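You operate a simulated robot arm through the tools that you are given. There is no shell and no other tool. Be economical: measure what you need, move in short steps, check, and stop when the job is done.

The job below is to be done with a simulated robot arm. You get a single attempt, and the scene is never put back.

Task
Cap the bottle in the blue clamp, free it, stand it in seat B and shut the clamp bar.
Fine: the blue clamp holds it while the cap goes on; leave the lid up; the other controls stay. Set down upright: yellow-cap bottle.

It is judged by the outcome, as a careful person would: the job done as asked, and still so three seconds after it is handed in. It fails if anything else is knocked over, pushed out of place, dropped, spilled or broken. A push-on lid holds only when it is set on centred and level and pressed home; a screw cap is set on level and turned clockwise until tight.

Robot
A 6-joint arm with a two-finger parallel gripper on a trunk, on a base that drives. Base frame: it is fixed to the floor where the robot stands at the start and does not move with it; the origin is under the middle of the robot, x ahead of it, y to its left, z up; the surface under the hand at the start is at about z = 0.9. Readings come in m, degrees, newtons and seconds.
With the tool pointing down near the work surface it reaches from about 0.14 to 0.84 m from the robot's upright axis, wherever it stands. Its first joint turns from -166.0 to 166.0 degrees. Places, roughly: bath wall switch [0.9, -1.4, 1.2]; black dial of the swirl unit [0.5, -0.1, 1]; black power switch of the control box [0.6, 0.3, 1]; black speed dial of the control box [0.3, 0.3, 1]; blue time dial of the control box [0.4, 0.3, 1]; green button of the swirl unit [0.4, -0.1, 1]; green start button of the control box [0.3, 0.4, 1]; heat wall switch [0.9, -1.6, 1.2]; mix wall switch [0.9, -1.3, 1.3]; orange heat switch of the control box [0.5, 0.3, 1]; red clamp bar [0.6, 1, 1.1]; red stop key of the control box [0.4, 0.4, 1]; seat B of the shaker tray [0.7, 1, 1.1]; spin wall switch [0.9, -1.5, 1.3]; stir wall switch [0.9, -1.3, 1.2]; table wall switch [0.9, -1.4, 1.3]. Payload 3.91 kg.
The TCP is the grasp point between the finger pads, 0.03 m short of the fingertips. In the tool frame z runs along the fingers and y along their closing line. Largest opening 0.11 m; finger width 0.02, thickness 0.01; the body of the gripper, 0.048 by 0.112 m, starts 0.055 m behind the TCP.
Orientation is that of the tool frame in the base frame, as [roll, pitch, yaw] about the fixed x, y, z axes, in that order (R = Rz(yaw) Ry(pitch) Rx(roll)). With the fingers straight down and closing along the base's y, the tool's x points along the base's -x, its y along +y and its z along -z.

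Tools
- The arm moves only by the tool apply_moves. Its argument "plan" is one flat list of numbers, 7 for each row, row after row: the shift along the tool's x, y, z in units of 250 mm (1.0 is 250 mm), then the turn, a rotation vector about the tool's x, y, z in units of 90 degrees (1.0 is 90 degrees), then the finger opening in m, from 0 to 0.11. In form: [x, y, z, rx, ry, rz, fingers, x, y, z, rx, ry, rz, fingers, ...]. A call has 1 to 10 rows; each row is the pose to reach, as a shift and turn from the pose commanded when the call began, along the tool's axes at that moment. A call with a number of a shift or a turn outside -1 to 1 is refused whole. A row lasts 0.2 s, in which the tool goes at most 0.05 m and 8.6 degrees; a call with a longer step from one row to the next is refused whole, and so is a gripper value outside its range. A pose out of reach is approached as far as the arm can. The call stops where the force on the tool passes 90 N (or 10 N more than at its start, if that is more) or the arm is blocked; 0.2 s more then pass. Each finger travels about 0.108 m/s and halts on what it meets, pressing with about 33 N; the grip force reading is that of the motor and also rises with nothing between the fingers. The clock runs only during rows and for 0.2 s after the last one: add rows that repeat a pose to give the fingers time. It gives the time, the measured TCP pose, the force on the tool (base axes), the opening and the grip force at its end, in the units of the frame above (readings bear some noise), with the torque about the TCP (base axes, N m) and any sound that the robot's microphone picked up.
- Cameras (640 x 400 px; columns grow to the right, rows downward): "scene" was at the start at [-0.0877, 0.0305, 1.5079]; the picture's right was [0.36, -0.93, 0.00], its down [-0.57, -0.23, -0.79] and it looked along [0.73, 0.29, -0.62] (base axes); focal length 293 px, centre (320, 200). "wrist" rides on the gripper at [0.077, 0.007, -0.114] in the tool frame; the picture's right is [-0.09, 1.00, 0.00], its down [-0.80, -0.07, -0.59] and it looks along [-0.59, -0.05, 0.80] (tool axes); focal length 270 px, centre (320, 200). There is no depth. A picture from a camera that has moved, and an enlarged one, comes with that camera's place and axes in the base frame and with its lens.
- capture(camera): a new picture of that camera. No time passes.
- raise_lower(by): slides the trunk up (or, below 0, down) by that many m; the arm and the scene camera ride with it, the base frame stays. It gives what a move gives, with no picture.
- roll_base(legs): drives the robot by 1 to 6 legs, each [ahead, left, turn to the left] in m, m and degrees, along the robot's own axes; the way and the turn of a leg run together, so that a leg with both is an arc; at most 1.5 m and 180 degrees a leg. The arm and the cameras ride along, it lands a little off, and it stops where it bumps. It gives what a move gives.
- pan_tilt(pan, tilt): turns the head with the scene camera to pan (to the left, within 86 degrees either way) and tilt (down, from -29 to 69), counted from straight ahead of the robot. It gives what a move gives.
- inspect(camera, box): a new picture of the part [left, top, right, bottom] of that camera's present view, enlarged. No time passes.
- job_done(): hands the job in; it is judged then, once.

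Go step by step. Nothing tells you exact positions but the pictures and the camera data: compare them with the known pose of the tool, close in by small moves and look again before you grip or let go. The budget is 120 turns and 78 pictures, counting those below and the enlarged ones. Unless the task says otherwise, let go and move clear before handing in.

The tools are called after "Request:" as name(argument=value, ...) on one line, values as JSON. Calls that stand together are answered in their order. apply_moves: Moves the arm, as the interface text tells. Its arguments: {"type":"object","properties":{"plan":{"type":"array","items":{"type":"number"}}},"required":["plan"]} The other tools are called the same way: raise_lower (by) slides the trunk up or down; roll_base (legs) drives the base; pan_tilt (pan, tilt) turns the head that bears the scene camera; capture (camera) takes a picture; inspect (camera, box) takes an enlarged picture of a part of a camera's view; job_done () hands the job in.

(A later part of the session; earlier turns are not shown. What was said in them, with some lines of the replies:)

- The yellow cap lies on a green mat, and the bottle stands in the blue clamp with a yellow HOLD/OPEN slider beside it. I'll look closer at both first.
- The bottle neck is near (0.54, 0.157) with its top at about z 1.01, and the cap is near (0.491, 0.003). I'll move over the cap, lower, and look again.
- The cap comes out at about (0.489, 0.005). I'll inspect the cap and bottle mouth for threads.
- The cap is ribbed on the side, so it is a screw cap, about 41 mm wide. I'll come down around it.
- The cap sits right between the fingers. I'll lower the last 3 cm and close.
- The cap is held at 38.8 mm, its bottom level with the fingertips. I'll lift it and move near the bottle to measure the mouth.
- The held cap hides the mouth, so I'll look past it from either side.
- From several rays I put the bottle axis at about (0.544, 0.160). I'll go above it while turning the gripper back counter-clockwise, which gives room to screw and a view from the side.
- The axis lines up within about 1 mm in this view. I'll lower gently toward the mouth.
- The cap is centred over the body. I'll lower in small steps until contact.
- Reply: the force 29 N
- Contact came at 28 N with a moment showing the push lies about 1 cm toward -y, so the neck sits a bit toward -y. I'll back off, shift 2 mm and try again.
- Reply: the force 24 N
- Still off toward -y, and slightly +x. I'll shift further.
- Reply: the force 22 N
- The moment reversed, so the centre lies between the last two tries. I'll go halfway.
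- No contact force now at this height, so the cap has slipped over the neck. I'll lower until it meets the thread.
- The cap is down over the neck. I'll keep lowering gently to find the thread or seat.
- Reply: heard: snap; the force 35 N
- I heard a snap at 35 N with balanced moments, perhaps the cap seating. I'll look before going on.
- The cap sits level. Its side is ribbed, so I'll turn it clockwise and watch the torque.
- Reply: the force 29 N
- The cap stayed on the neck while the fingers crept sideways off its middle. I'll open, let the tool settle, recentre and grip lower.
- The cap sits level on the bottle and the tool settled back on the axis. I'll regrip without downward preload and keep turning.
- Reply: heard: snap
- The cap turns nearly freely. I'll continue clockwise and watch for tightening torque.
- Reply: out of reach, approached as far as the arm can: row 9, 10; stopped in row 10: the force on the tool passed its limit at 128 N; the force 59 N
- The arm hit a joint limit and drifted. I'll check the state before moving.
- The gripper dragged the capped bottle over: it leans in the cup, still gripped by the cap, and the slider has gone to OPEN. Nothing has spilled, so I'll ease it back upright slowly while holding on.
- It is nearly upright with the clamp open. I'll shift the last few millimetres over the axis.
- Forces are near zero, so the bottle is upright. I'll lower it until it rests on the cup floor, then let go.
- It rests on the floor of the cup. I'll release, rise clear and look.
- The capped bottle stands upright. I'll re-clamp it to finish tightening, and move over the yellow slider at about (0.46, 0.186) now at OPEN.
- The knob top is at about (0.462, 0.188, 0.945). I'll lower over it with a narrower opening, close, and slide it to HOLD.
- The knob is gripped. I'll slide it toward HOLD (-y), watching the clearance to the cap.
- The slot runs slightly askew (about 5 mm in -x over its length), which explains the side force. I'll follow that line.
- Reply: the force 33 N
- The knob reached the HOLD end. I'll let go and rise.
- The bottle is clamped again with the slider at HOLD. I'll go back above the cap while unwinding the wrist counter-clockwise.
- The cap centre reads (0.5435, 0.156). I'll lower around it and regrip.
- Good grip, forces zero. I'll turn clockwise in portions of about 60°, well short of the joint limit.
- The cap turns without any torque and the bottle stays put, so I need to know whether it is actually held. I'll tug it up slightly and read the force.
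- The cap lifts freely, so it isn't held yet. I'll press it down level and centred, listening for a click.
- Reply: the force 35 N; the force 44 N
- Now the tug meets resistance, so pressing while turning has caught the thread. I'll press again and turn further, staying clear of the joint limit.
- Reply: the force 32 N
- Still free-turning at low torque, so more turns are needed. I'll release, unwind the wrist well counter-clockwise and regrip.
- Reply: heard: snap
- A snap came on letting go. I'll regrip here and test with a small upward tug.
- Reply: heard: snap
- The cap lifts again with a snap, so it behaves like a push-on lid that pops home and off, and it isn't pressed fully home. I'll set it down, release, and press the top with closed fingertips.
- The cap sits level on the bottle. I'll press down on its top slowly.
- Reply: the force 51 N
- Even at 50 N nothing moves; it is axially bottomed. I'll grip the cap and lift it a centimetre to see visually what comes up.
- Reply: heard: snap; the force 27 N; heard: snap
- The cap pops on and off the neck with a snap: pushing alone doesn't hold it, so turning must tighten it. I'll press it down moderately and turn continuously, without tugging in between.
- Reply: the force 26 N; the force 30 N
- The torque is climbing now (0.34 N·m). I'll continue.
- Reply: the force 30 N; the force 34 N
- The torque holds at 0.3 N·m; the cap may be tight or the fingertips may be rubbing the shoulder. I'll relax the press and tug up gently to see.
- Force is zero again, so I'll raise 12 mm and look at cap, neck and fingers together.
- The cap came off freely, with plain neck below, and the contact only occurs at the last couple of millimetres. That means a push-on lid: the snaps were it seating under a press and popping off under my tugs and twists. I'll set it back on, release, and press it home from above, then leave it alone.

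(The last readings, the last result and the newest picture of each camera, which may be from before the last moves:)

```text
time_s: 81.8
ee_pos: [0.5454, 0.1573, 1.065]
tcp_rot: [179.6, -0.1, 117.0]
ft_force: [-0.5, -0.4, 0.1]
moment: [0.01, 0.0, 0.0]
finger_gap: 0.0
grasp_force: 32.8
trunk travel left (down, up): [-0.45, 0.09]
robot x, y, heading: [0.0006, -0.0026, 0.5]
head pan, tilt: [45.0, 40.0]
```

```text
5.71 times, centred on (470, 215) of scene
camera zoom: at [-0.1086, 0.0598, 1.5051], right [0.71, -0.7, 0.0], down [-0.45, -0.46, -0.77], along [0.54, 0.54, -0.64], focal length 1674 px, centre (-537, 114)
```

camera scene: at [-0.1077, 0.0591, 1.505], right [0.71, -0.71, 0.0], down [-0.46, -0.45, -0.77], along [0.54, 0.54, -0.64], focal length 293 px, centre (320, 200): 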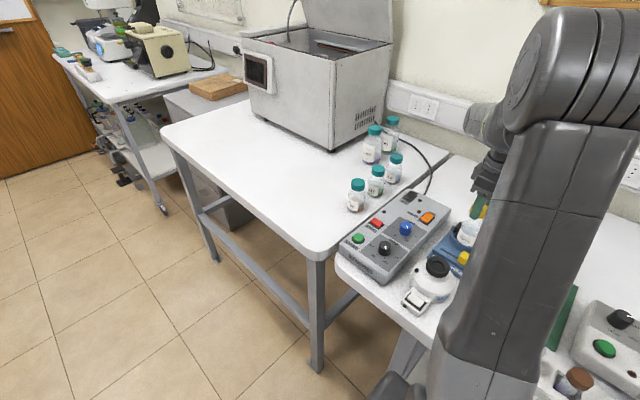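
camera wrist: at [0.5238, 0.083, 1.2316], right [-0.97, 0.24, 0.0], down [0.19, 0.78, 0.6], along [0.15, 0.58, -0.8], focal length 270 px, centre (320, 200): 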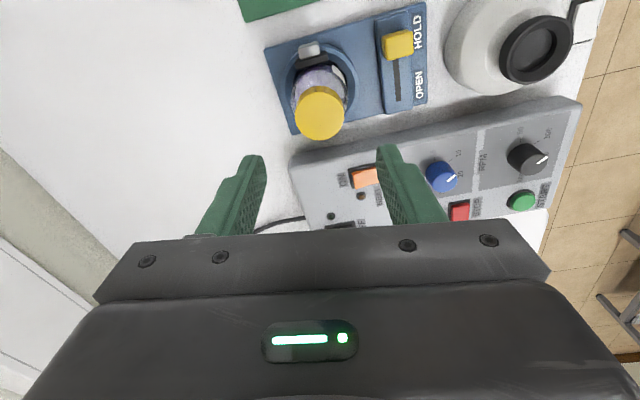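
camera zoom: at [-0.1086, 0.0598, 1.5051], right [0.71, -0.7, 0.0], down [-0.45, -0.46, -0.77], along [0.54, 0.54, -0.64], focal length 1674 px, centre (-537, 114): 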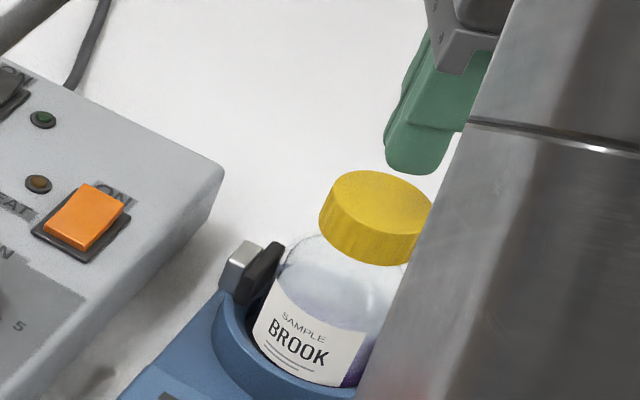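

The cap sits level and low. Now pressing from above with a dwell.

Request:
apply_moves(plan=[0, 0, 0.04, 0, 0, 0, 0, 0, 0, 0.075, 0, 0, 0, 0, 0, 0, 0.09, 0, 0, 0, 0, 0, 0, 0.096, 0, 0, 0, 0, 0, 0, 0.102, 0, 0, 0, 0])

Request:
apply_moves(plan=[0, 0, 0.005, 0, 0, 0, 0, 0, 0, 0.01, 0, 0, 0, 0, 0, 0, 0.013, 0, 0, 0, 0, 0, 0, 0.013, 0, 0, 0, 0, 0, 0, 0.013, 0, 0, 0, 0])

```text
time_s: 83.0
ee_pos: [0.5433, 0.1585, 1.0425]
tcp_rot: [179.1, 0.0, 117.0]
ft_force: [2.5, 1.3, 43.4]
moment: [0.04, -0.06, 0.01]
finger_gap: 0.0002
grasp_force: 32.7
trunk travel left (down, up): [-0.45, 0.09]
robot x, y, heading: [-0.0012, 0.0018, 0.2]
head pan, tilt: [45.0, 40.0]
heard: snap
```

```text
time_s: 84.2
ee_pos: [0.5437, 0.1569, 1.0442]
tcp_rot: [178.6, -0.1, 117.1]
ft_force: [2.3, -0.4, 69.8]
moment: [-0.01, -0.09, 0.01]
finger_gap: 0.0
grasp_force: 33.1
trunk travel left (down, up): [-0.45, 0.09]
robot x, y, heading: [-0.0015, 0.0006, 0.3]
head pan, tilt: [45.0, 40.0]
```

A snap came at 43 N and it held solid to 70 N, centred with no moment: the lid is home. Next I'll rise and go over the slider to free the bottle.

Request:
apply_moves(plan=[0, 0, -0.1, 0, 0, 0, 0, 0, 0, -0.25, 0, 0, 0, 0, 0, 0, -0.32, 0, 0, 0.08, 0.03, 0.02, -0.1, -0.32, 0, 0, 0.16, 0.05, 0.04, -0.2, -0.32, 0, 0, 0.24, 0.05, 0.06, -0.3, -0.32, 0, 0, 0.3, 0.05, 0.08, -0.341, -0.32, 0, 0, 0.3, 0.05, 0.08, -0.341, -0.32, 0, 0, 0.3, 0.05])

Request:
capture(camera="wrist")

```text
time_s: 86.0
ee_pos: [0.4587, 0.1363, 1.1126]
tcp_rot: [179.6, -0.3, 89.9]
ft_force: [-0.7, 0.5, 0.1]
moment: [0.0, 0.01, -0.05]
finger_gap: 0.0501
grasp_force: 0.2
trunk travel left (down, up): [-0.45, 0.09]
robot x, y, heading: [-0.0024, -0.0, -0.0]
head pan, tilt: [45.0, 40.0]
```

```text
16 pictures are left
camera wrist: at [0.4654, 0.2128, 1.2275], right [1.0, -0.09, 0.0], down [-0.07, -0.8, 0.59], along [-0.05, -0.59, -0.81], focal length 270 px, centre (320, 200)
```

wrist: 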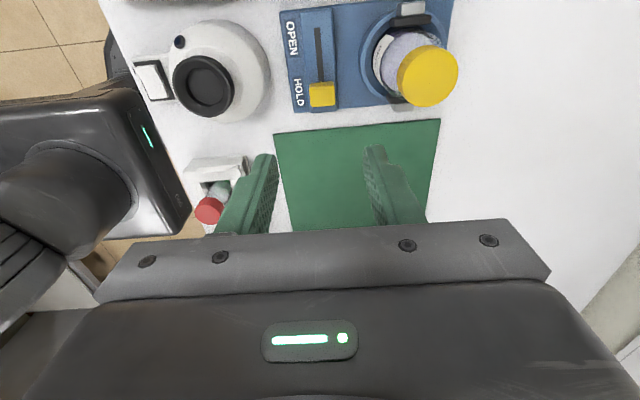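

Same spot as where I released the knob. I'll lower, grip it and slide to OPEN.

Request:
apply_moves(plan=[0, 0, 0.18, 0, 0, 0, 0.045, 0, 0, 0.36, 0, 0, 0, 0.045, 0, 0, 0.5, 0, 0, 0, 0.045, 0, 0, 0.58, 0, 0, 0, 0.045, 0, 0, 0.58, 0, 0, 0, 0.02, 0, 0, 0.58, 0, 0, 0, 0.02])

Request:
apply_moves(plan=[0.03, 0.003, 0, 0, 0, 0, 0.02, 0.07, 0.006, 0, 0, 0, 0, 0.02, 0.11, 0.01, 0, 0, 0, 0, 0.02, 0.15, 0.014, 0, 0, 0, 0, 0.02, 0.19, 0.017, 0, 0, 0, 0, 0.02, 0.215, 0.018, 0, 0, 0, 0, 0.02])

```text
time_s: 87.4
ee_pos: [0.4631, 0.1365, 0.9713]
tcp_rot: [179.5, -0.3, 90.0]
ft_force: [14.0, 0.4, 1.3]
moment: [0.19, -0.3, 0.85]
finger_gap: 0.0252
grasp_force: 44.7
trunk travel left (down, up): [-0.45, 0.09]
robot x, y, heading: [0.0045, 0.0023, 0.4]
head pan, tilt: [45.0, 40.0]
```

```text
time_s: 88.8
ee_pos: [0.4628, 0.1865, 0.9696]
tcp_rot: [179.8, -0.2, 89.8]
ft_force: [7.0, -27.9, 19.4]
moment: [-0.91, 0.12, 0.75]
finger_gap: 0.0254
grasp_force: 44.8
trunk travel left (down, up): [-0.45, 0.09]
robot x, y, heading: [-0.0006, 0.003, 0.1]
head pan, tilt: [45.0, 40.0]
```

The slider reached the OPEN end. I'll release, rise and move above the bottle with fingers wide along x.

Request:
apply_moves(plan=[-0.008, 0, 0, 0, 0, 0, 0.02, -0.008, 0, 0, 0, 0, 0, 0.045, -0.008, 0, 0, 0, 0, 0, 0.045, -0.008, 0, -0.18, 0, 0, 0, 0.045, -0.008, 0, -0.36, 0, 0, 0, 0.06, -0.008, 0, -0.54, 0, 0, 0, 0.095, -0.05, 0.12, -0.58, 0, 0, 0, 0.095, -0.09, 0.24, -0.58, 0, 0, 0, 0.095, -0.118, 0.325, -0.58, 0, 0, 0, 0.095, -0.118, 0.325, -0.58, 0, 0, 0, 0.095])

Request:
capture(camera="wrist")

```text
time_s: 91.0
ee_pos: [0.543, 0.1615, 1.1131]
tcp_rot: [179.8, -0.3, 90.0]
ft_force: [0.2, -0.4, -0.1]
moment: [0.03, 0.02, -0.02]
finger_gap: 0.0949
grasp_force: 0.1
trunk travel left (down, up): [-0.45, 0.09]
robot x, y, heading: [0.0006, 0.003, 0.1]
head pan, tilt: [45.0, 40.0]
```

```text
15 pictures are left
camera wrist: at [0.5498, 0.2395, 1.2279], right [1.0, -0.09, 0.0], down [-0.07, -0.8, 0.59], along [-0.05, -0.59, -0.81], focal length 270 px, centre (320, 200)
```

wrist: 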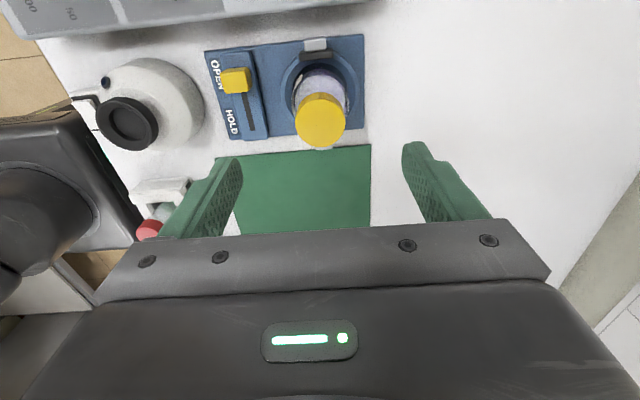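

Aligned. I'll lower to grip the body just above the clamp ring.

Request:
apply_moves(plan=[-0.008, 0, 0.18, 0, 0, 0, 0.095, -0.016, 0, 0.36, 0, 0, 0, 0.095, -0.016, 0, 0.48, 0, 0, 0, 0.095, -0.016, 0, 0.545, 0, 0, 0, 0.095, -0.016, 0, 0.545, 0, 0, 0, 0.095])

Request:
capture(camera="wrist")

```text
time_s: 92.2
ee_pos: [0.5432, 0.1579, 0.9787]
tcp_rot: [179.7, -0.2, 89.9]
ft_force: [-0.2, -1.0, -0.2]
moment: [0.01, -0.02, -0.03]
finger_gap: 0.095
grasp_force: 0.1
trunk travel left (down, up): [-0.45, 0.09]
robot x, y, heading: [-0.0001, 0.0018, 0.4]
head pan, tilt: [45.0, 40.0]
```

```text
14 pictures are left
camera wrist: at [0.5489, 0.2364, 1.0927], right [1.0, -0.09, 0.0], down [-0.07, -0.8, 0.59], along [-0.05, -0.59, -0.81], focal length 270 px, centre (320, 200)
```

wrist: 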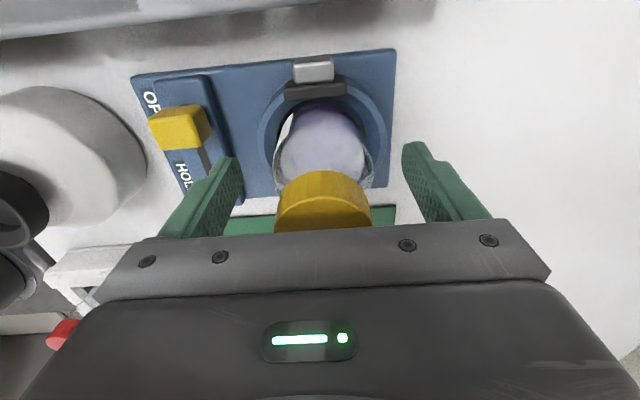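

Request:
apply_moves(plan=[0, 0, 0.01, 0, 0, 0, 0.07, 0, 0, 0.012, 0, 0, 0, 0.045, 0, 0, 0.012, 0, 0, 0, 0.04, 0, 0, 0.012, 0, 0, 0, 0.04])

```text
time_s: 93.2
ee_pos: [0.5446, 0.1579, 0.9758]
tcp_rot: [179.6, -0.3, 89.8]
ft_force: [-0.9, 0.2, 0.0]
moment: [-0.02, 0.08, 0.03]
finger_gap: 0.0546
grasp_force: 33.0
trunk travel left (down, up): [-0.45, 0.09]
robot x, y, heading: [0.0005, 0.0006, 0.4]
head pan, tilt: [45.0, 40.0]
```

The body is gripped at 54.6 mm. I'll lift straight up.

Request:
apply_moves(plan=[0, 0, -0.02, 0, 0, 0, 0.04, 0, 0, -0.08, 0, 0, 0, 0.04, 0, 0, -0.18, 0, 0, 0, 0.04, 0, 0, -0.32, 0, 0, 0, 0.04, 0, 0, -0.48, 0, 0, 0, 0.04, 0, 0, -0.64, 0, 0, 0, 0.04])

Request:
capture(camera="wrist")

```text
time_s: 94.6
ee_pos: [0.5457, 0.1579, 1.1346]
tcp_rot: [179.6, -0.3, 90.0]
ft_force: [-0.2, 0.4, -1.7]
moment: [-0.01, 0.01, -0.01]
finger_gap: 0.0549
grasp_force: 33.2
trunk travel left (down, up): [-0.45, 0.09]
robot x, y, heading: [-0.0025, 0.0023, 0.3]
head pan, tilt: [45.0, 40.0]
```

```text
13 pictures are left
camera wrist: at [0.5525, 0.2357, 1.2501], right [1.0, -0.09, 0.0], down [-0.07, -0.8, 0.59], along [-0.05, -0.59, -0.81], focal length 270 px, centre (320, 200)
```

wrist: 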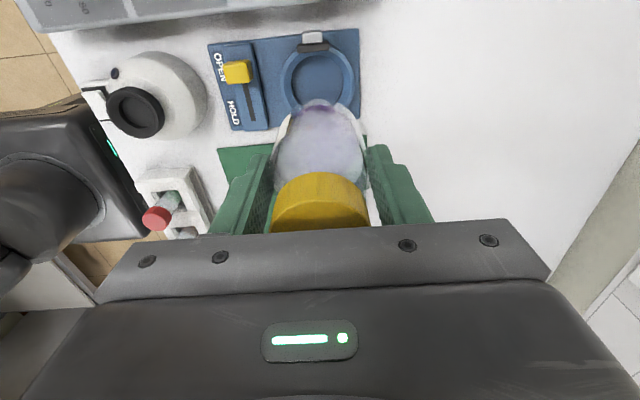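

The capped bottle hangs upright. I'll raise and retract before driving left to the shaker.

Request:
apply_moves(plan=[0, 0, -0.18, 0, 0, 0, 0.04, 0, 0, -0.36, 0, 0, 0, 0.04, 0, -0.08, -0.52, 0, 0, 0, 0.04, 0, -0.2, -0.64, 0, 0, 0, 0.04, 0, -0.36, -0.68, 0, 0, 0, 0.04, 0, -0.52, -0.7, 0, 0, 0, 0.04, 0, -0.66, -0.7, 0, 0, 0, 0.04, 0, -0.76, -0.7, 0, 0, 0, 0.04])

Request:
raise_lower(by=0.09)

Request:
roll_base(legs=[[-0.1, 0, 0], [0, 0.85, 0]])

Request:
pan_tilt(pan=10, tilt=35)

Request:
capture(camera="scene")

```text
time_s: 96.4
ee_pos: [0.3532, 0.153, 1.3082]
tcp_rot: [179.7, -0.3, 89.9]
ft_force: [-0.2, -0.8, -1.7]
moment: [0.0, -0.01, 0.01]
finger_gap: 0.0549
grasp_force: 32.7
trunk travel left (down, up): [-0.45, 0.09]
robot x, y, heading: [-0.002, 0.0021, 0.4]
head pan, tilt: [45.0, 40.0]
```

```text
time_s: 97.7
ee_pos: [0.3544, 0.1531, 1.3984]
tcp_rot: [179.7, -0.3, 90.0]
ft_force: [-1.1, -0.1, -1.2]
moment: [-0.02, 0.01, 0.0]
finger_gap: 0.0548
grasp_force: 33.2
trunk travel left (down, up): [-0.54, 0.0]
robot x, y, heading: [-0.0059, 0.0013, 0.5]
head pan, tilt: [45.0, 40.0]
```

```text
time_s: 102.9
ee_pos: [0.238, 1.0098, 1.3964]
tcp_rot: [179.7, -0.3, 91.1]
ft_force: [0.9, -0.4, -2.1]
moment: [-0.01, 0.01, -0.02]
finger_gap: 0.055
grasp_force: 32.6
trunk travel left (down, up): [-0.54, 0.0]
robot x, y, heading: [-0.1126, 0.8477, 1.6]
head pan, tilt: [45.0, 40.0]
```

```text
time_s: 103.9
ee_pos: [0.2382, 1.0105, 1.3964]
tcp_rot: [179.7, -0.3, 91.2]
ft_force: [0.2, 0.3, -2.1]
moment: [0.02, -0.01, -0.01]
finger_gap: 0.0547
grasp_force: 32.6
trunk travel left (down, up): [-0.54, 0.0]
robot x, y, heading: [-0.1154, 0.8545, 1.6]
head pan, tilt: [10.0, 35.0]
```

```text
12 pictures are left
camera scene: at [-0.1938, 0.8626, 1.6026], right [0.2, -0.98, 0.0], down [-0.56, -0.11, -0.82], along [0.8, 0.16, -0.57], focal length 293 px, centre (320, 200)
```

scene: 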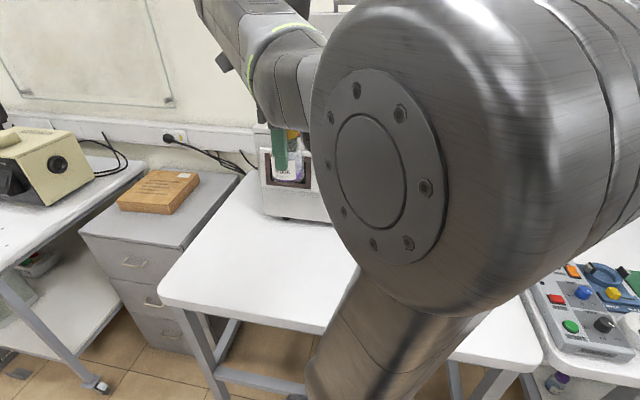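

The arm blocks the head's view. I'll turn the gripper so the wrist camera looks forward into the shaker.

Request:
apply_moves(plan=[0, 0.08, 0, 0, 0, -0.095, 0.04, 0, 0.16, 0, 0, 0, -0.19, 0.04, 0, 0.24, 0, 0, 0, -0.285, 0.04, 0, 0.32, 0, 0, 0, -0.38, 0.04, 0, 0.4, 0, 0, 0, -0.475, 0.04, 0, 0.48, 0, 0, 0, -0.57, 0.04, 0, 0.56, 0, 0, 0, -0.665, 0.04, 0, 0.64, 0, 0, 0, -0.76, 0.04, 0, 0.72, 0, 0, 0, -0.855, 0.04, 0, 0.8, 0, 0, 0, -0.95, 0.04])

Request:
capture(camera="wrist")

```text
time_s: 106.1
ee_pos: [0.4375, 1.0148, 1.3982]
tcp_rot: [179.7, 0.2, 176.9]
ft_force: [-0.2, 0.4, -2.1]
moment: [0.02, 0.03, -0.01]
finger_gap: 0.0549
grasp_force: 32.9
trunk travel left (down, up): [-0.54, 0.0]
robot x, y, heading: [-0.1139, 0.8469, 1.7]
head pan, tilt: [10.0, 35.0]
```

```text
11 pictures are left
camera wrist: at [0.3597, 1.0264, 1.5125], right [0.14, 0.99, 0.01], down [0.79, -0.12, 0.6], along [0.59, -0.08, -0.8], focal length 270 px, centre (320, 200)
```

wrist: 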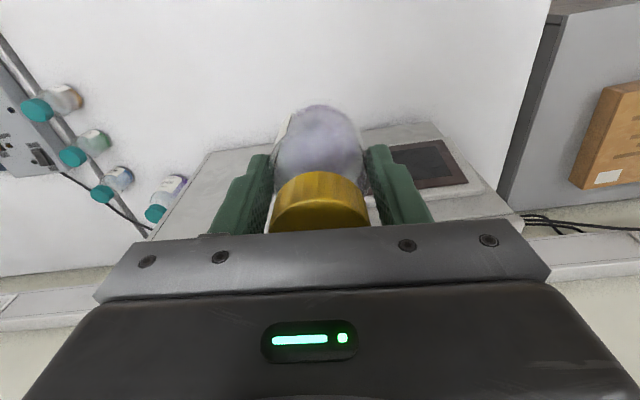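

I see the box front at about x 0.61. I'll bring the robot forward again and reach over the box to look in.

Request:
roll_base(legs=[[0.1, 0, 0]])

Request:
apply_moves(plan=[-0.1, 0, 0, 0, 0, 0, 0.04, -0.2, 0, 0, 0, 0, 0, 0.04, -0.3, 0, 0, 0, 0, 0, 0.04, -0.32, 0, 0, 0, 0, 0, 0.04])

Request:
capture(camera="wrist")

```text
time_s: 107.3
ee_pos: [0.5385, 1.0155, 1.3992]
tcp_rot: [179.7, 0.2, 176.7]
ft_force: [-0.2, 0.5, -2.7]
moment: [0.0, 0.05, -0.03]
finger_gap: 0.0549
grasp_force: 33.2
trunk travel left (down, up): [-0.54, 0.0]
robot x, y, heading: [-0.0139, 0.8537, 1.5]
head pan, tilt: [10.0, 35.0]
```

```text
time_s: 108.3
ee_pos: [0.6127, 1.0088, 1.3961]
tcp_rot: [179.5, 0.5, 176.6]
ft_force: [0.0, -0.4, -1.7]
moment: [0.01, -0.02, 0.0]
finger_gap: 0.0549
grasp_force: 33.3
out of reach, approached as far as the arm can: row 3, 4
trunk travel left (down, up): [-0.54, 0.0]
robot x, y, heading: [-0.0149, 0.8497, 1.7]
head pan, tilt: [10.0, 35.0]
```

```text
10 pictures are left
camera wrist: at [0.5357, 1.0212, 1.5086], right [0.15, 0.99, 0.01], down [0.79, -0.12, 0.6], along [0.6, -0.08, -0.8], focal length 270 px, centre (320, 200)
```

wrist: 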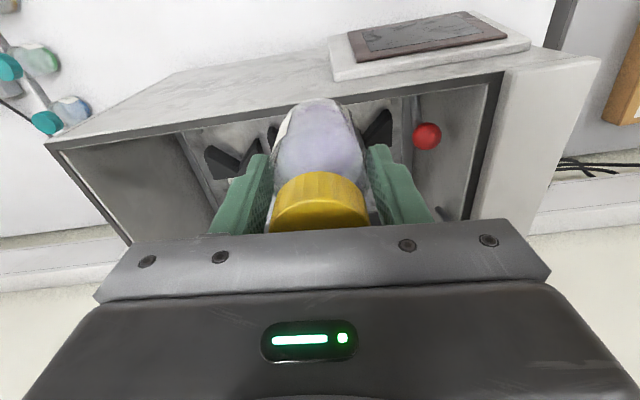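

Now I see the inside: black prongs and a red ball handle at the left. The bottle hides the middle, so I'll shift sideways for a clear look.

Request:
apply_moves(plan=[0.02, -0.18, 0, 0, 0, 0, 0.04, 0.02, -0.36, 0, 0, 0, 0, 0.04, 0.02, -0.54, 0, 0, 0, 0, 0.04, 0.02, -0.6, 0, 0, 0, 0, 0.04])

Request:
capture(camera="wrist")

```text
time_s: 109.3
ee_pos: [0.5988, 0.8637, 1.3925]
tcp_rot: [179.8, 0.2, 176.7]
ft_force: [0.0, -0.3, -1.1]
moment: [-0.01, -0.01, -0.01]
finger_gap: 0.0548
grasp_force: 32.9
trunk travel left (down, up): [-0.54, 0.0]
robot x, y, heading: [-0.0113, 0.8535, 1.5]
head pan, tilt: [10.0, 35.0]
```

```text
9 pictures are left
camera wrist: at [0.5221, 0.8755, 1.5061], right [0.15, 0.99, 0.01], down [0.79, -0.12, 0.6], along [0.59, -0.08, -0.8], focal length 270 px, centre (320, 200)
```

wrist: 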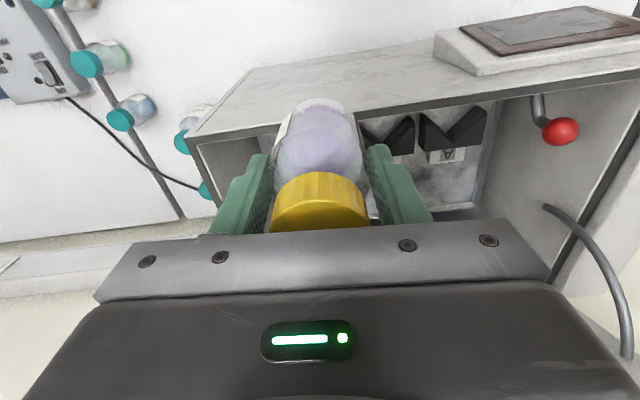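

Request:
inspect(camera="wrist", box=[350, 80, 600, 230])

```text
2.56 times, centred on (475, 155) of wrist
camera zoom: at [0.5221, 0.8755, 1.5061], right [0.15, 0.99, 0.01], down [0.79, -0.12, 0.6], along [0.59, -0.08, -0.8], focal length 692 px, centre (-77, 315)
```

zoom: 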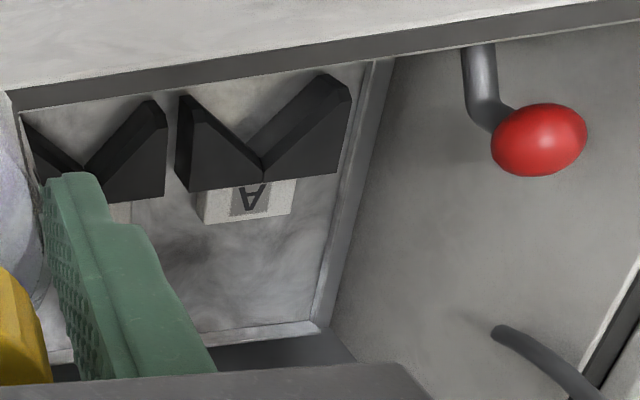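

I've located the seats: black V-blocks open toward the front, A near y 1.07, so B next to it with its apex at about (0.732, 0.958); the red ball handle is at (0.679, 1.125, 1.224). I'll bring the base a little closer and go over seat B.

Request:
roll_base(legs=[[0.08, 0, 0]])

Request:
apply_moves(plan=[0, 0.1, 0.08, 0, 0, 0, 0.04, 0, 0.2, 0.16, 0, 0, 0.01, 0.04, 0, 0.3, 0.24, 0, 0, 0.02, 0.04, 0, 0.36, 0.27, 0, 0, 0.02, 0.04])

```text
time_s: 110.5
ee_pos: [0.6688, 0.8618, 1.3941]
tcp_rot: [179.7, 0.3, 176.2]
ft_force: [0.0, -0.4, -1.9]
moment: [-0.03, 0.01, 0.01]
finger_gap: 0.0549
grasp_force: 33.1
trunk travel left (down, up): [-0.54, 0.0]
robot x, y, heading: [0.0623, 0.8552, 1.0]
head pan, tilt: [10.0, 35.0]
stopped in leg 1: the robot was blocked; the commanded pose is now the measured one
```

```text
time_s: 111.5
ee_pos: [0.6738, 0.9508, 1.3257]
tcp_rot: [179.7, 0.3, 174.5]
ft_force: [0.6, 0.7, -1.4]
moment: [0.0, -0.01, -0.02]
finger_gap: 0.0546
grasp_force: 32.6
trunk travel left (down, up): [-0.54, 0.0]
robot x, y, heading: [0.061, 0.855, 1.1]
head pan, tilt: [10.0, 35.0]
```

The base touched the table front and stopped. I'll back off 1 cm, square up over the seat, lower partway and look.

Request:
roll_base(legs=[[-0.012, 0, 0]])

Request:
apply_moves(plan=[-0.04, 0.015, 0, 0, 0, -0.03, 0.04, -0.077, 0.031, 0.05, 0, 0, -0.061, 0.04, -0.077, 0.031, 0.2, 0, 0, -0.061, 0.04, -0.077, 0.031, 0.35, 0, 0, -0.061, 0.04, -0.077, 0.031, 0.42, 0, 0, -0.061, 0.04])

Request:
capture(camera="wrist")

```text
time_s: 112.2
ee_pos: [0.6664, 0.95, 1.3232]
tcp_rot: [179.7, 0.2, 174.5]
ft_force: [-0.6, 0.3, -1.7]
moment: [0.04, -0.05, 0.03]
finger_gap: 0.0549
grasp_force: 32.6
trunk travel left (down, up): [-0.54, 0.0]
robot x, y, heading: [0.0492, 0.854, 1.1]
head pan, tilt: [10.0, 35.0]
```

```text
time_s: 113.4
ee_pos: [0.6871, 0.9556, 1.2175]
tcp_rot: [179.7, 0.2, -180.0]
ft_force: [0.9, 0.3, -2.3]
moment: [0.01, 0.03, -0.03]
finger_gap: 0.0547
grasp_force: 32.9
trunk travel left (down, up): [-0.54, 0.0]
robot x, y, heading: [0.0501, 0.8548, 1.2]
head pan, tilt: [10.0, 35.0]
```

```text
7 pictures are left
camera wrist: at [0.6092, 0.9637, 1.3308], right [0.09, 1.0, 0.01], down [0.8, -0.07, 0.6], along [0.59, -0.05, -0.8], focal length 270 px, centre (320, 200)
```

wrist: 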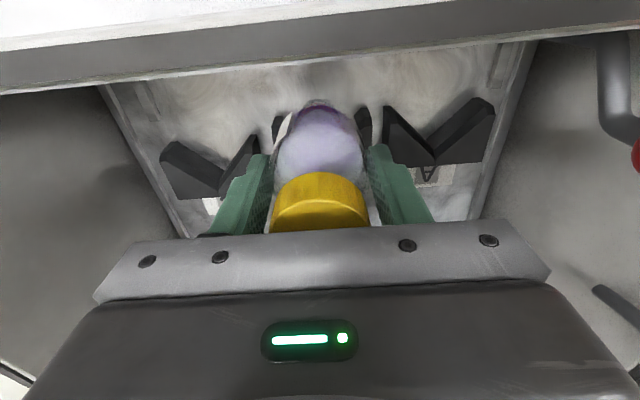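

The bottle is centred in front of seat B's V (tips at about x 0.698, y 0.915 and 0.997). I'll lower it toward the floor.

Request:
apply_moves(plan=[0.008, 0.003, 0.12, 0, 0, 0, 0.04, 0.008, 0.003, 0.24, 0, 0, 0, 0.04, 0.008, 0.003, 0.34, 0, 0, 0, 0.04, 0.008, 0.003, 0.38, 0, 0, 0, 0.04])

Request:
apply_moves(plan=[0, 0, 0.015, 0, 0, 0, 0.04, 0, 0, 0.03, 0, 0, 0, 0.04, 0, 0, 0.04, 0, 0, 0, 0.04])

```text
time_s: 114.4
ee_pos: [0.6831, 0.9587, 1.1316]
tcp_rot: [179.6, 0.8, -180.0]
ft_force: [-4.8, 1.5, 44.7]
moment: [0.72, 2.74, 0.04]
finger_gap: 0.0545
grasp_force: 33.1
trunk travel left (down, up): [-0.54, 0.0]
robot x, y, heading: [0.0522, 0.8517, 1.2]
head pan, tilt: [10.0, 35.0]
```

```text
time_s: 115.1
ee_pos: [0.6799, 0.9577, 1.1293]
tcp_rot: [179.5, 1.3, -179.8]
ft_force: [-28.1, -2.0, 32.3]
moment: [0.67, -0.97, 0.59]
finger_gap: 0.0549
grasp_force: 32.9
trunk travel left (down, up): [-0.54, 0.0]
robot x, y, heading: [0.0494, 0.8515, 1.1]
head pan, tilt: [10.0, 35.0]
stopped in row 3: the force on the tool passed its limit at 94 N (the readings are from after the stop); the commanded pose is now the measured one
```

The push came from the front wall at x 0.628: the camera side of the gripper met the rim. I'll go back up, level, and turn the gripper half round so that side faces into the box.

Request:
apply_moves(plan=[-0.003, 0, -0.05, 0.0056, 0.0144, 0, 0.04, -0.01, 0, -0.2, 0.0056, 0.0144, 0, 0.04, -0.01, 0, -0.36, 0.0056, 0.0144, 0, 0.04, -0.01, 0, -0.44, 0.0056, 0.0144, 0, 0.04])

Request:
apply_moves(plan=[0, 0, 0, 0, 0, -0.095, 0.04, 0, 0, 0, 0, 0, -0.19, 0.04, 0, 0, 0, 0, 0, -0.285, 0.04, 0, 0, 0, 0, 0, -0.38, 0.04, 0, 0, 0, 0, 0, -0.475, 0.04, 0, 0, 0, 0, 0, -0.57, 0.04, 0, 0, 0, 0, 0, -0.665, 0.04, 0, 0, 0, 0, 0, -0.76, 0.04, 0, 0, 0, 0, 0, -0.855, 0.04, 0, 0, 0, 0, 0, -0.95, 0.04])

Request:
apply_moves(plan=[0, 0, 0, 0, 0, -0.095, 0.04, 0, 0, 0, 0, 0, -0.19, 0.04, 0, 0, 0, 0, 0, -0.285, 0.04, 0, 0, 0, 0, 0, -0.38, 0.04, 0, 0, 0, 0, 0, -0.475, 0.04, 0, 0, 0, 0, 0, -0.57, 0.04, 0, 0, 0, 0, 0, -0.665, 0.04, 0, 0, 0, 0, 0, -0.76, 0.04, 0, 0, 0, 0, 0, -0.855, 0.04, 0, 0, 0, 0, 0, -0.9, 0.04])

```text
time_s: 116.1
ee_pos: [0.6878, 0.9571, 1.236]
tcp_rot: [-179.9, -0.5, -179.9]
ft_force: [0.0, 1.2, -2.2]
moment: [-0.01, 0.0, 0.01]
finger_gap: 0.0548
grasp_force: 33.1
trunk travel left (down, up): [-0.54, 0.0]
robot x, y, heading: [0.0574, 0.8534, 1.0]
head pan, tilt: [10.0, 35.0]
```

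```text
time_s: 118.3
ee_pos: [0.6883, 0.96, 1.2332]
tcp_rot: [179.6, -0.1, -94.3]
ft_force: [0.6, 0.0, -1.5]
moment: [0.05, 0.04, 0.0]
finger_gap: 0.0546
grasp_force: 32.6
trunk travel left (down, up): [-0.54, 0.0]
robot x, y, heading: [0.0521, 0.8536, 1.1]
head pan, tilt: [10.0, 35.0]
```

```text
time_s: 120.5
ee_pos: [0.688, 0.9584, 1.2335]
tcp_rot: [179.8, 0.3, -13.4]
ft_force: [0.2, -0.7, -2.6]
moment: [0.01, 0.04, 0.02]
finger_gap: 0.0547
grasp_force: 33.1
trunk travel left (down, up): [-0.54, 0.0]
robot x, y, heading: [0.0505, 0.8555, 1.3]
head pan, tilt: [10.0, 35.0]
```

The turn worked; the camera side now faces the box interior. I'll lower in stages.

Request:
apply_moves(plan=[-0.038, 0.013, 0.1, 0, 0, 0, 0.04, -0.038, 0.013, 0.22, 0, 0, 0, 0.04, -0.038, 0.013, 0.32, 0, 0, 0, 0.04, -0.038, 0.013, 0.38, 0, 0, 0, 0.04, -0.038, 0.013, 0.42, 0, 0, 0, 0.04])

Request:
apply_moves(plan=[0, 0, 0.015, 0, 0, 0, 0.04, 0, 0, 0.03, 0, 0, 0, 0.04, 0, 0, 0.045, 0, 0, 0, 0.04])

```text
time_s: 121.7
ee_pos: [0.6793, 0.9567, 1.1282]
tcp_rot: [179.8, 0.3, -13.4]
ft_force: [5.3, -0.6, -0.7]
moment: [-0.01, -0.27, -0.02]
finger_gap: 0.0549
grasp_force: 33.1
trunk travel left (down, up): [-0.54, 0.0]
robot x, y, heading: [0.0521, 0.853, 1.3]
head pan, tilt: [10.0, 35.0]
```

```text
time_s: 122.5
ee_pos: [0.6777, 0.9572, 1.1196]
tcp_rot: [179.9, 0.3, -13.4]
ft_force: [5.6, 0.4, 20.0]
moment: [0.07, -0.36, 0.13]
finger_gap: 0.055
grasp_force: 32.9
trunk travel left (down, up): [-0.54, 0.0]
robot x, y, heading: [0.0518, 0.8532, 1.3]
head pan, tilt: [10.0, 35.0]
```

The base touched the floor at TCP z 1.12, with the fingertips above the V-blocks; a light push shows it rubbing something in front. I'll raise 2 mm and shift it back into the V.

Request:
apply_moves(plan=[0, 0, -0.02, 0, 0, 0, 0.04, 0.02, -0.005, -0.02, 0, 0, 0, 0.04, 0.039, -0.009, -0.02, 0, 0, 0, 0.04, 0.039, -0.009, -0.02, 0, 0, 0, 0.04])

Request:
capture(camera="wrist")

```text
time_s: 123.5
ee_pos: [0.6876, 0.9573, 1.1213]
tcp_rot: [179.8, 0.4, -13.3]
ft_force: [0.1, 0.1, -2.1]
moment: [0.02, -0.01, -0.02]
finger_gap: 0.0548
grasp_force: 33.1
trunk travel left (down, up): [-0.54, 0.0]
robot x, y, heading: [0.0504, 0.8561, 1.0]
head pan, tilt: [10.0, 35.0]
```

```text
6 pictures are left
camera wrist: at [0.7614, 0.9336, 1.2347], right [-0.32, -0.95, 0.0], down [-0.76, 0.26, 0.6], along [-0.57, 0.19, -0.8], focal length 270 px, centre (320, 200)
```

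wrist: 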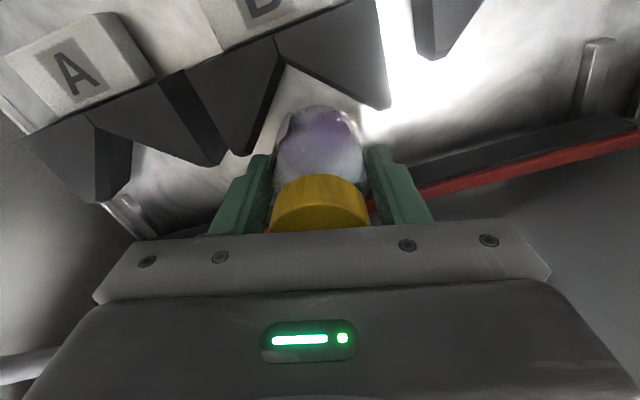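

I see label B right behind the V holding the bottle, and the red clamp bar running along the front. I'll ease back a few mm to touch the V, then set it down.

Request:
apply_moves(plan=[0.01, -0.003, 0, 0, 0, 0, 0.04, 0.024, -0.006, 0, 0, 0, 0, 0.04])

```text
time_s: 124.1
ee_pos: [0.696, 0.9558, 1.1214]
tcp_rot: [179.8, 0.4, -13.5]
ft_force: [-0.2, 0.7, -2.3]
moment: [0.02, -0.02, 0.0]
finger_gap: 0.0549
grasp_force: 32.8
trunk travel left (down, up): [-0.54, 0.0]
robot x, y, heading: [0.0521, 0.8561, 1.1]
head pan, tilt: [10.0, 35.0]
```

Request:
apply_moves(plan=[0.008, -0.002, 0, 0, 0, 0, 0.04, 0.016, -0.004, 0, 0, 0, 0, 0.04, 0.024, -0.006, 0, 0, 0, 0, 0.04])

```text
time_s: 124.9
ee_pos: [0.7013, 0.9583, 1.1223]
tcp_rot: [179.8, 0.3, -13.4]
ft_force: [-2.9, 0.4, -0.6]
moment: [0.07, 0.02, 0.08]
finger_gap: 0.0544
grasp_force: 33.7
trunk travel left (down, up): [-0.54, 0.0]
robot x, y, heading: [0.0521, 0.8533, 1.2]
head pan, tilt: [10.0, 35.0]
```

It touches the V lightly at x 0.701. Now lowering onto the floor.

Request:
apply_moves(plan=[-0.002, 0, 0.006, 0, 0, 0, 0.04, -0.002, 0, 0.012, 0, 0, 0, 0.04, -0.002, 0, 0.014, 0, 0, 0, 0.04])

```text
time_s: 125.7
ee_pos: [0.7004, 0.9567, 1.1218]
tcp_rot: [-180.0, -0.1, -13.5]
ft_force: [10.2, 2.2, 24.4]
moment: [0.92, -0.62, -0.27]
finger_gap: 0.0547
grasp_force: 32.4
trunk travel left (down, up): [-0.54, 0.0]
robot x, y, heading: [0.053, 0.8556, 1.3]
head pan, tilt: [10.0, 35.0]
```

The +y fingertip rests on the V-block's top, leaving the base about 1–2 mm above the floor. I'll relieve the load and open gently so it settles.

Request:
apply_moves(plan=[0, 0, -0.006, 0, 0, 0, 0.04, 0, 0, -0.006, 0, 0, 0, 0.054, 0, 0, -0.006, 0, 0, 0, 0.058, 0, 0, -0.006, 0, 0, 0, 0.068, 0, 0, -0.006, 0, 0, 0, 0.072])

Request:
capture(camera="wrist")

```text
time_s: 126.9
ee_pos: [0.6988, 0.954, 1.1224]
tcp_rot: [179.9, 0.3, -13.4]
ft_force: [4.4, -5.4, 27.8]
moment: [0.98, -0.57, -0.2]
finger_gap: 0.0695
grasp_force: 0.1
trunk travel left (down, up): [-0.54, 0.0]
robot x, y, heading: [0.0503, 0.8557, 1.0]
head pan, tilt: [10.0, 35.0]
```

```text
5 pictures are left
camera wrist: at [0.7723, 0.9316, 1.2357], right [-0.32, -0.95, 0.0], down [-0.76, 0.26, 0.6], along [-0.57, 0.19, -0.8], focal length 270 px, centre (320, 200)
```

wrist: 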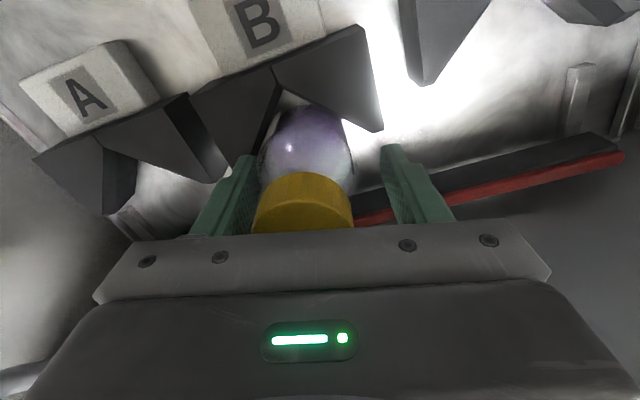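

The bottle stands in seat B. I'll shift slightly away from it and rise clear.

Request:
apply_moves(plan=[0, 0, -0.012, 0, 0, 0, 0.074, 0, -0.012, -0.016, 0, 0, 0, 0.08, 0, -0.016, -0.03, 0, 0, 0, 0.08, 0, -0.016, -0.12, 0, 0, 0, 0.08, 0, -0.016, -0.28, 0, 0, 0, 0.08, 0, -0.016, -0.45, 0, 0, 0, 0.08, 0, -0.016, -0.6, 0, 0, 0, 0.08])

Request:
capture(camera="wrist")

```text
time_s: 128.5
ee_pos: [0.7021, 0.9651, 1.2684]
tcp_rot: [179.9, 0.4, -13.4]
ft_force: [0.3, 0.0, -0.8]
moment: [0.0, 0.0, 0.01]
finger_gap: 0.0802
grasp_force: 0.0
trunk travel left (down, up): [-0.54, 0.0]
robot x, y, heading: [0.0506, 0.8566, 1.1]
head pan, tilt: [10.0, 35.0]
```

```text
4 pictures are left
camera wrist: at [0.7772, 0.9426, 1.3827], right [-0.32, -0.95, 0.0], down [-0.76, 0.26, 0.6], along [-0.57, 0.19, -0.8], focal length 270 px, centre (320, 200)
```

wrist: 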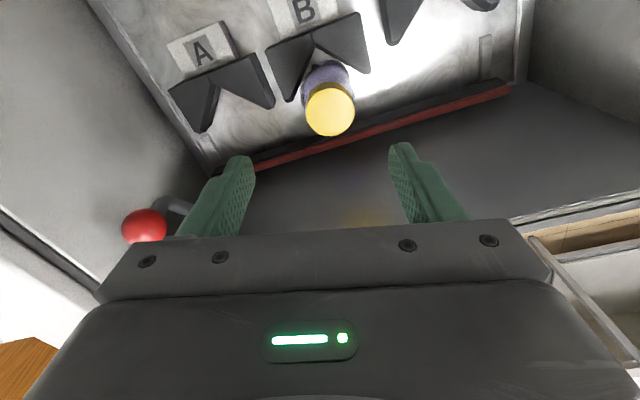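

The bottle stands upright in seat B. The red clamp bar lies along the front at x about 0.64, and its ball lever is at about (0.68, 1.123, 1.224) on the left. I'll go above the ball.

Request:
apply_moves(plan=[-0.03, -0.1, -0.1, 0, 0, 0, 0.075, -0.08, -0.22, -0.12, 0, 0, 0, 0.075, -0.13, -0.36, -0.12, 0, 0, 0, 0.07, -0.19, -0.5, -0.12, 0, 0, 0, 0.07, -0.236, -0.594, -0.12, 0, 0, 0, 0.07, -0.236, -0.594, -0.12, 0, 0, 0, 0.07])

Request:
capture(camera="wrist")

```text
time_s: 129.9
ee_pos: [0.6802, 1.1175, 1.2993]
tcp_rot: [179.9, 0.5, -13.4]
ft_force: [-0.4, -0.3, 0.8]
moment: [0.0, 0.02, -0.02]
finger_gap: 0.0699
grasp_force: 0.1
trunk travel left (down, up): [-0.54, 0.0]
robot x, y, heading: [0.0476, 0.8542, 1.3]
head pan, tilt: [10.0, 35.0]
```

```text
3 pictures are left
camera wrist: at [0.7534, 1.0958, 1.4144], right [-0.32, -0.95, 0.0], down [-0.76, 0.26, 0.6], along [-0.57, 0.19, -0.8], focal length 270 px, centre (320, 200)
```

wrist: 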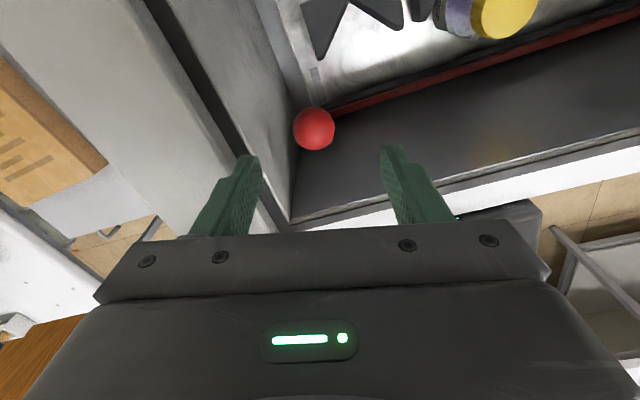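

The ball is at (0.681, 1.125, 1.220) and the left wall is too close at y 1.16 for fingers on both y sides. I'll turn the gripper so the fingers straddle it along x.

Request:
apply_moves(plan=[0, 0, 0, 0, 0, 0.095, 0.07, 0, 0, 0, 0, 0, 0.19, 0.07, 0, 0, 0, 0, 0, 0.285, 0.07, 0, 0, 0, 0, 0, 0.38, 0.07, 0, 0, 0, 0, 0, 0.475, 0.07, 0, 0, 0, 0, 0, 0.57, 0.07, 0, 0, 0, 0, 0, 0.665, 0.07, 0, 0, 0, 0, 0, 0.76, 0.07, 0, 0, 0, 0, 0, 0.85, 0.07])

```text
time_s: 131.9
ee_pos: [0.68, 1.1191, 1.3002]
tcp_rot: [179.5, -0.1, -90.1]
ft_force: [-0.7, -0.1, 0.4]
moment: [0.04, -0.02, 0.0]
finger_gap: 0.07
grasp_force: 0.0
trunk travel left (down, up): [-0.54, 0.0]
robot x, y, heading: [0.0505, 0.8552, 1.3]
head pan, tilt: [10.0, 35.0]
```

Request:
apply_moves(plan=[-0.02, -0.002, 0.06, 0, 0, 0, 0.065, -0.02, -0.002, 0.16, 0, 0, 0, 0.065, -0.02, -0.002, 0.26, 0, 0, 0, 0.065, -0.02, -0.002, 0.26, 0, 0, 0, 0.03, -0.02, -0.002, 0.26, 0, 0, 0, 0.03])

```text
time_s: 133.1
ee_pos: [0.6783, 1.1238, 1.2365]
tcp_rot: [179.6, -0.1, -89.9]
ft_force: [9.5, -0.1, 0.8]
moment: [0.04, -0.18, 0.01]
finger_gap: 0.0342
grasp_force: 3.9
trunk travel left (down, up): [-0.54, 0.0]
robot x, y, heading: [0.0513, 0.8549, 1.1]
head pan, tilt: [10.0, 35.0]
```

The ball is held (34 mm). I'll push it a little toward +x and read the response.

Request:
apply_moves(plan=[0, -0.02, 0, 0, 0, 0, 0.03, 0, -0.05, 0.003, 0, 0, 0, 0.03, 0, -0.08, 0.006, 0, 0, 0, 0.03])

```text
time_s: 133.9
ee_pos: [0.697, 1.124, 1.2364]
tcp_rot: [179.8, 0.0, -89.9]
ft_force: [0.4, 1.2, 10.8]
moment: [-0.89, 0.22, 0.12]
finger_gap: 0.0312
grasp_force: 45.2
trunk travel left (down, up): [-0.54, 0.0]
robot x, y, heading: [0.0524, 0.8544, 1.3]
head pan, tilt: [10.0, 35.0]
```

It moves freely toward +x. I'll continue along the arc.

Request:
apply_moves(plan=[0, -0.03, -0.006, 0, 0, 0, 0.03, 0, -0.06, -0.006, 0, 0, 0, 0.03, 0, -0.09, -0.006, 0, 0, 0, 0.03, 0, -0.12, -0.004, 0, 0, 0, 0.03])

```text
time_s: 134.8
ee_pos: [0.7027, 1.1282, 1.2353]
tcp_rot: [178.2, -0.5, -89.2]
ft_force: [-40.3, -3.9, 10.1]
moment: [-0.45, 1.0, 0.12]
finger_gap: 0.0317
grasp_force: 45.2
trunk travel left (down, up): [-0.54, 0.0]
robot x, y, heading: [0.0477, 0.8581, 1.4]
head pan, tilt: [10.0, 35.0]
stopped in row 4: the force on the tool passed its limit at 95 N (the readings are from after the stop); the commanded pose is now the measured one
```

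It stopped firmly after 24 mm of travel, either shut on the bottle or at an end stop. I'll let go, rise and look.

Request:
apply_moves(plan=[0, 0.008, 0, 0.01, 0, 0, 0.03, 0, 0.008, 0, 0.02, 0, 0, 0.05, 0, 0.004, 0, 0.02, 0, 0, 0.06, 0, 0.004, -0.1, 0.02, 0, 0, 0.065, 0, 0.004, -0.26, 0.02, 0, 0, 0.065, 0.05, 0.004, -0.3, 0.02, 0, 0, 0.065, 0.2, 0.004, -0.3, 0.02, 0, 0, 0.065, 0.38, 0.004, -0.3, 0.02, 0, 0, 0.065])

Request:
apply_moves(plan=[0, 0, 0, 0, 0, -0.095, 0.065, 0, 0, 0, 0, 0, -0.19, 0.065, 0, 0, 0, 0, 0, -0.285, 0.065, 0, 0, 0, 0, 0, -0.38, 0.065, 0, 0, 0, 0, 0, -0.475, 0.065, 0, 0, 0, 0, 0, -0.57, 0.065, 0, 0, 0, 0, 0, -0.665, 0.065, 0, 0, 0, 0, 0, -0.76, 0.065, 0, 0, 0, 0, 0, -0.85, 0.065])

Request:
capture(camera="wrist")

```text
time_s: 136.6
ee_pos: [0.7172, 1.0325, 1.307]
tcp_rot: [179.9, -0.4, -89.6]
ft_force: [1.0, -1.5, 0.1]
moment: [0.02, -0.01, 0.02]
finger_gap: 0.0651
grasp_force: 0.1
trunk travel left (down, up): [-0.54, 0.0]
robot x, y, heading: [0.0525, 0.855, 1.5]
head pan, tilt: [10.0, 35.0]
```

```text
time_s: 138.6
ee_pos: [0.7173, 1.0333, 1.3065]
tcp_rot: [179.7, 0.0, -12.8]
ft_force: [0.4, 0.2, -0.7]
moment: [-0.02, 0.02, 0.01]
finger_gap: 0.0651
grasp_force: 0.0
trunk travel left (down, up): [-0.54, 0.0]
robot x, y, heading: [0.0498, 0.8545, 1.4]
head pan, tilt: [10.0, 35.0]
```

```text
2 pictures are left
camera wrist: at [0.7902, 1.0117, 1.42], right [-0.31, -0.95, 0.01], down [-0.76, 0.25, 0.59], along [-0.57, 0.18, -0.8], focal length 270 px, centre (320, 200)
```

wrist: 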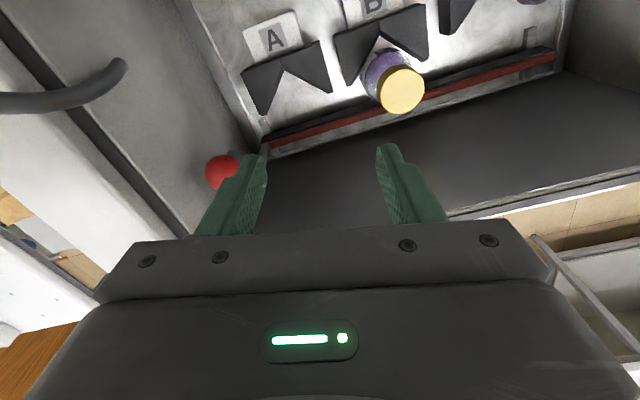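

The bar moved back toward the bottle and stayed. One enlarged look to check contact.

Request:
inspect(camera="wrist", box=[240, 0, 560, 200])

```text
2.00 times, centred on (400, 100) of wrist
camera zoom: at [0.7902, 1.0117, 1.42], right [-0.31, -0.95, 0.01], down [-0.76, 0.25, 0.59], along [-0.57, 0.18, -0.8], focal length 541 px, centre (160, 400)
```

zoom: 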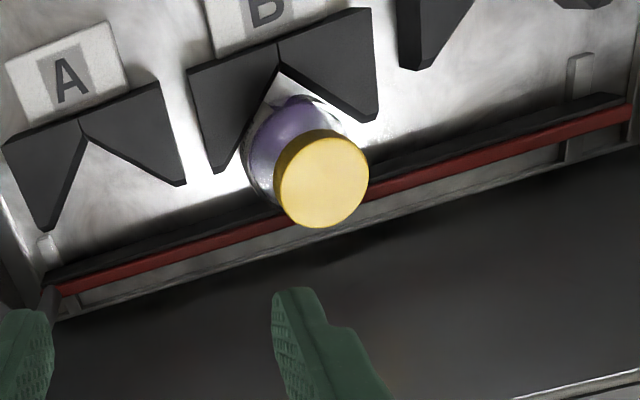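

The bottle stands capped and upright in seat B's V with the bar pressed against its front, and the lid is still up. The gripper is open and clear above the box; I'll lift a little more and hand in.

Request:
apply_moves(plan=[0, 0, -0.08, 0, 0, 0, 0.065, -0.1, 0, -0.16, 0, 0, 0, 0.065, -0.2, 0, -0.2, 0, 0, 0, 0.065])

Request:
job_done()

```text
time_s: 139.4
ee_pos: [0.6662, 1.0436, 1.3552]
tcp_rot: [179.5, 0.0, -13.0]
ft_force: [0.7, 0.6, 0.9]
moment: [-0.03, -0.03, 0.0]
finger_gap: 0.0649
grasp_force: 0.1
trunk travel left (down, up): [-0.54, 0.0]
robot x, y, heading: [0.0467, 0.8588, 1.0]
head pan, tilt: [10.0, 35.0]
```

```text
The job is handed in.
```

I handed the job in with the yellow-cap bottle capped, freed and standing upright in seat B, and the clamp bar pushed up against it. The lid is still up. I can't be sure that the cap will hold or that the bar counts as fully shut.

- **Cap:** I treated it as a push-on lid. It snapped when pressed and held solid to 70 N. The ribbed side could mean a screw cap; turning it never tightened it. I did not tug-test it after the final press, because earlier tugs had popped it off.
- **Bar:** it moved about 24 mm and stopped firmly at 95 N. I heard no latch click, so it is shut by contact with the bottle.
- **Mishap while capping:** the arm hit a joint limit and dragged the bottle over to about 20° in the clamp, and the slider jumped to OPEN. I saw nothing spill. I stood the bottle up, clamped it again and pressed the cap on from above.
- **Other contacts:** the base bumped the table front once and I backed off. The gripper also pressed on the shaker's front rim before I turned it round. I saw nothing moved by either.
- **Clamp:** the blue clamp is left at OPEN.
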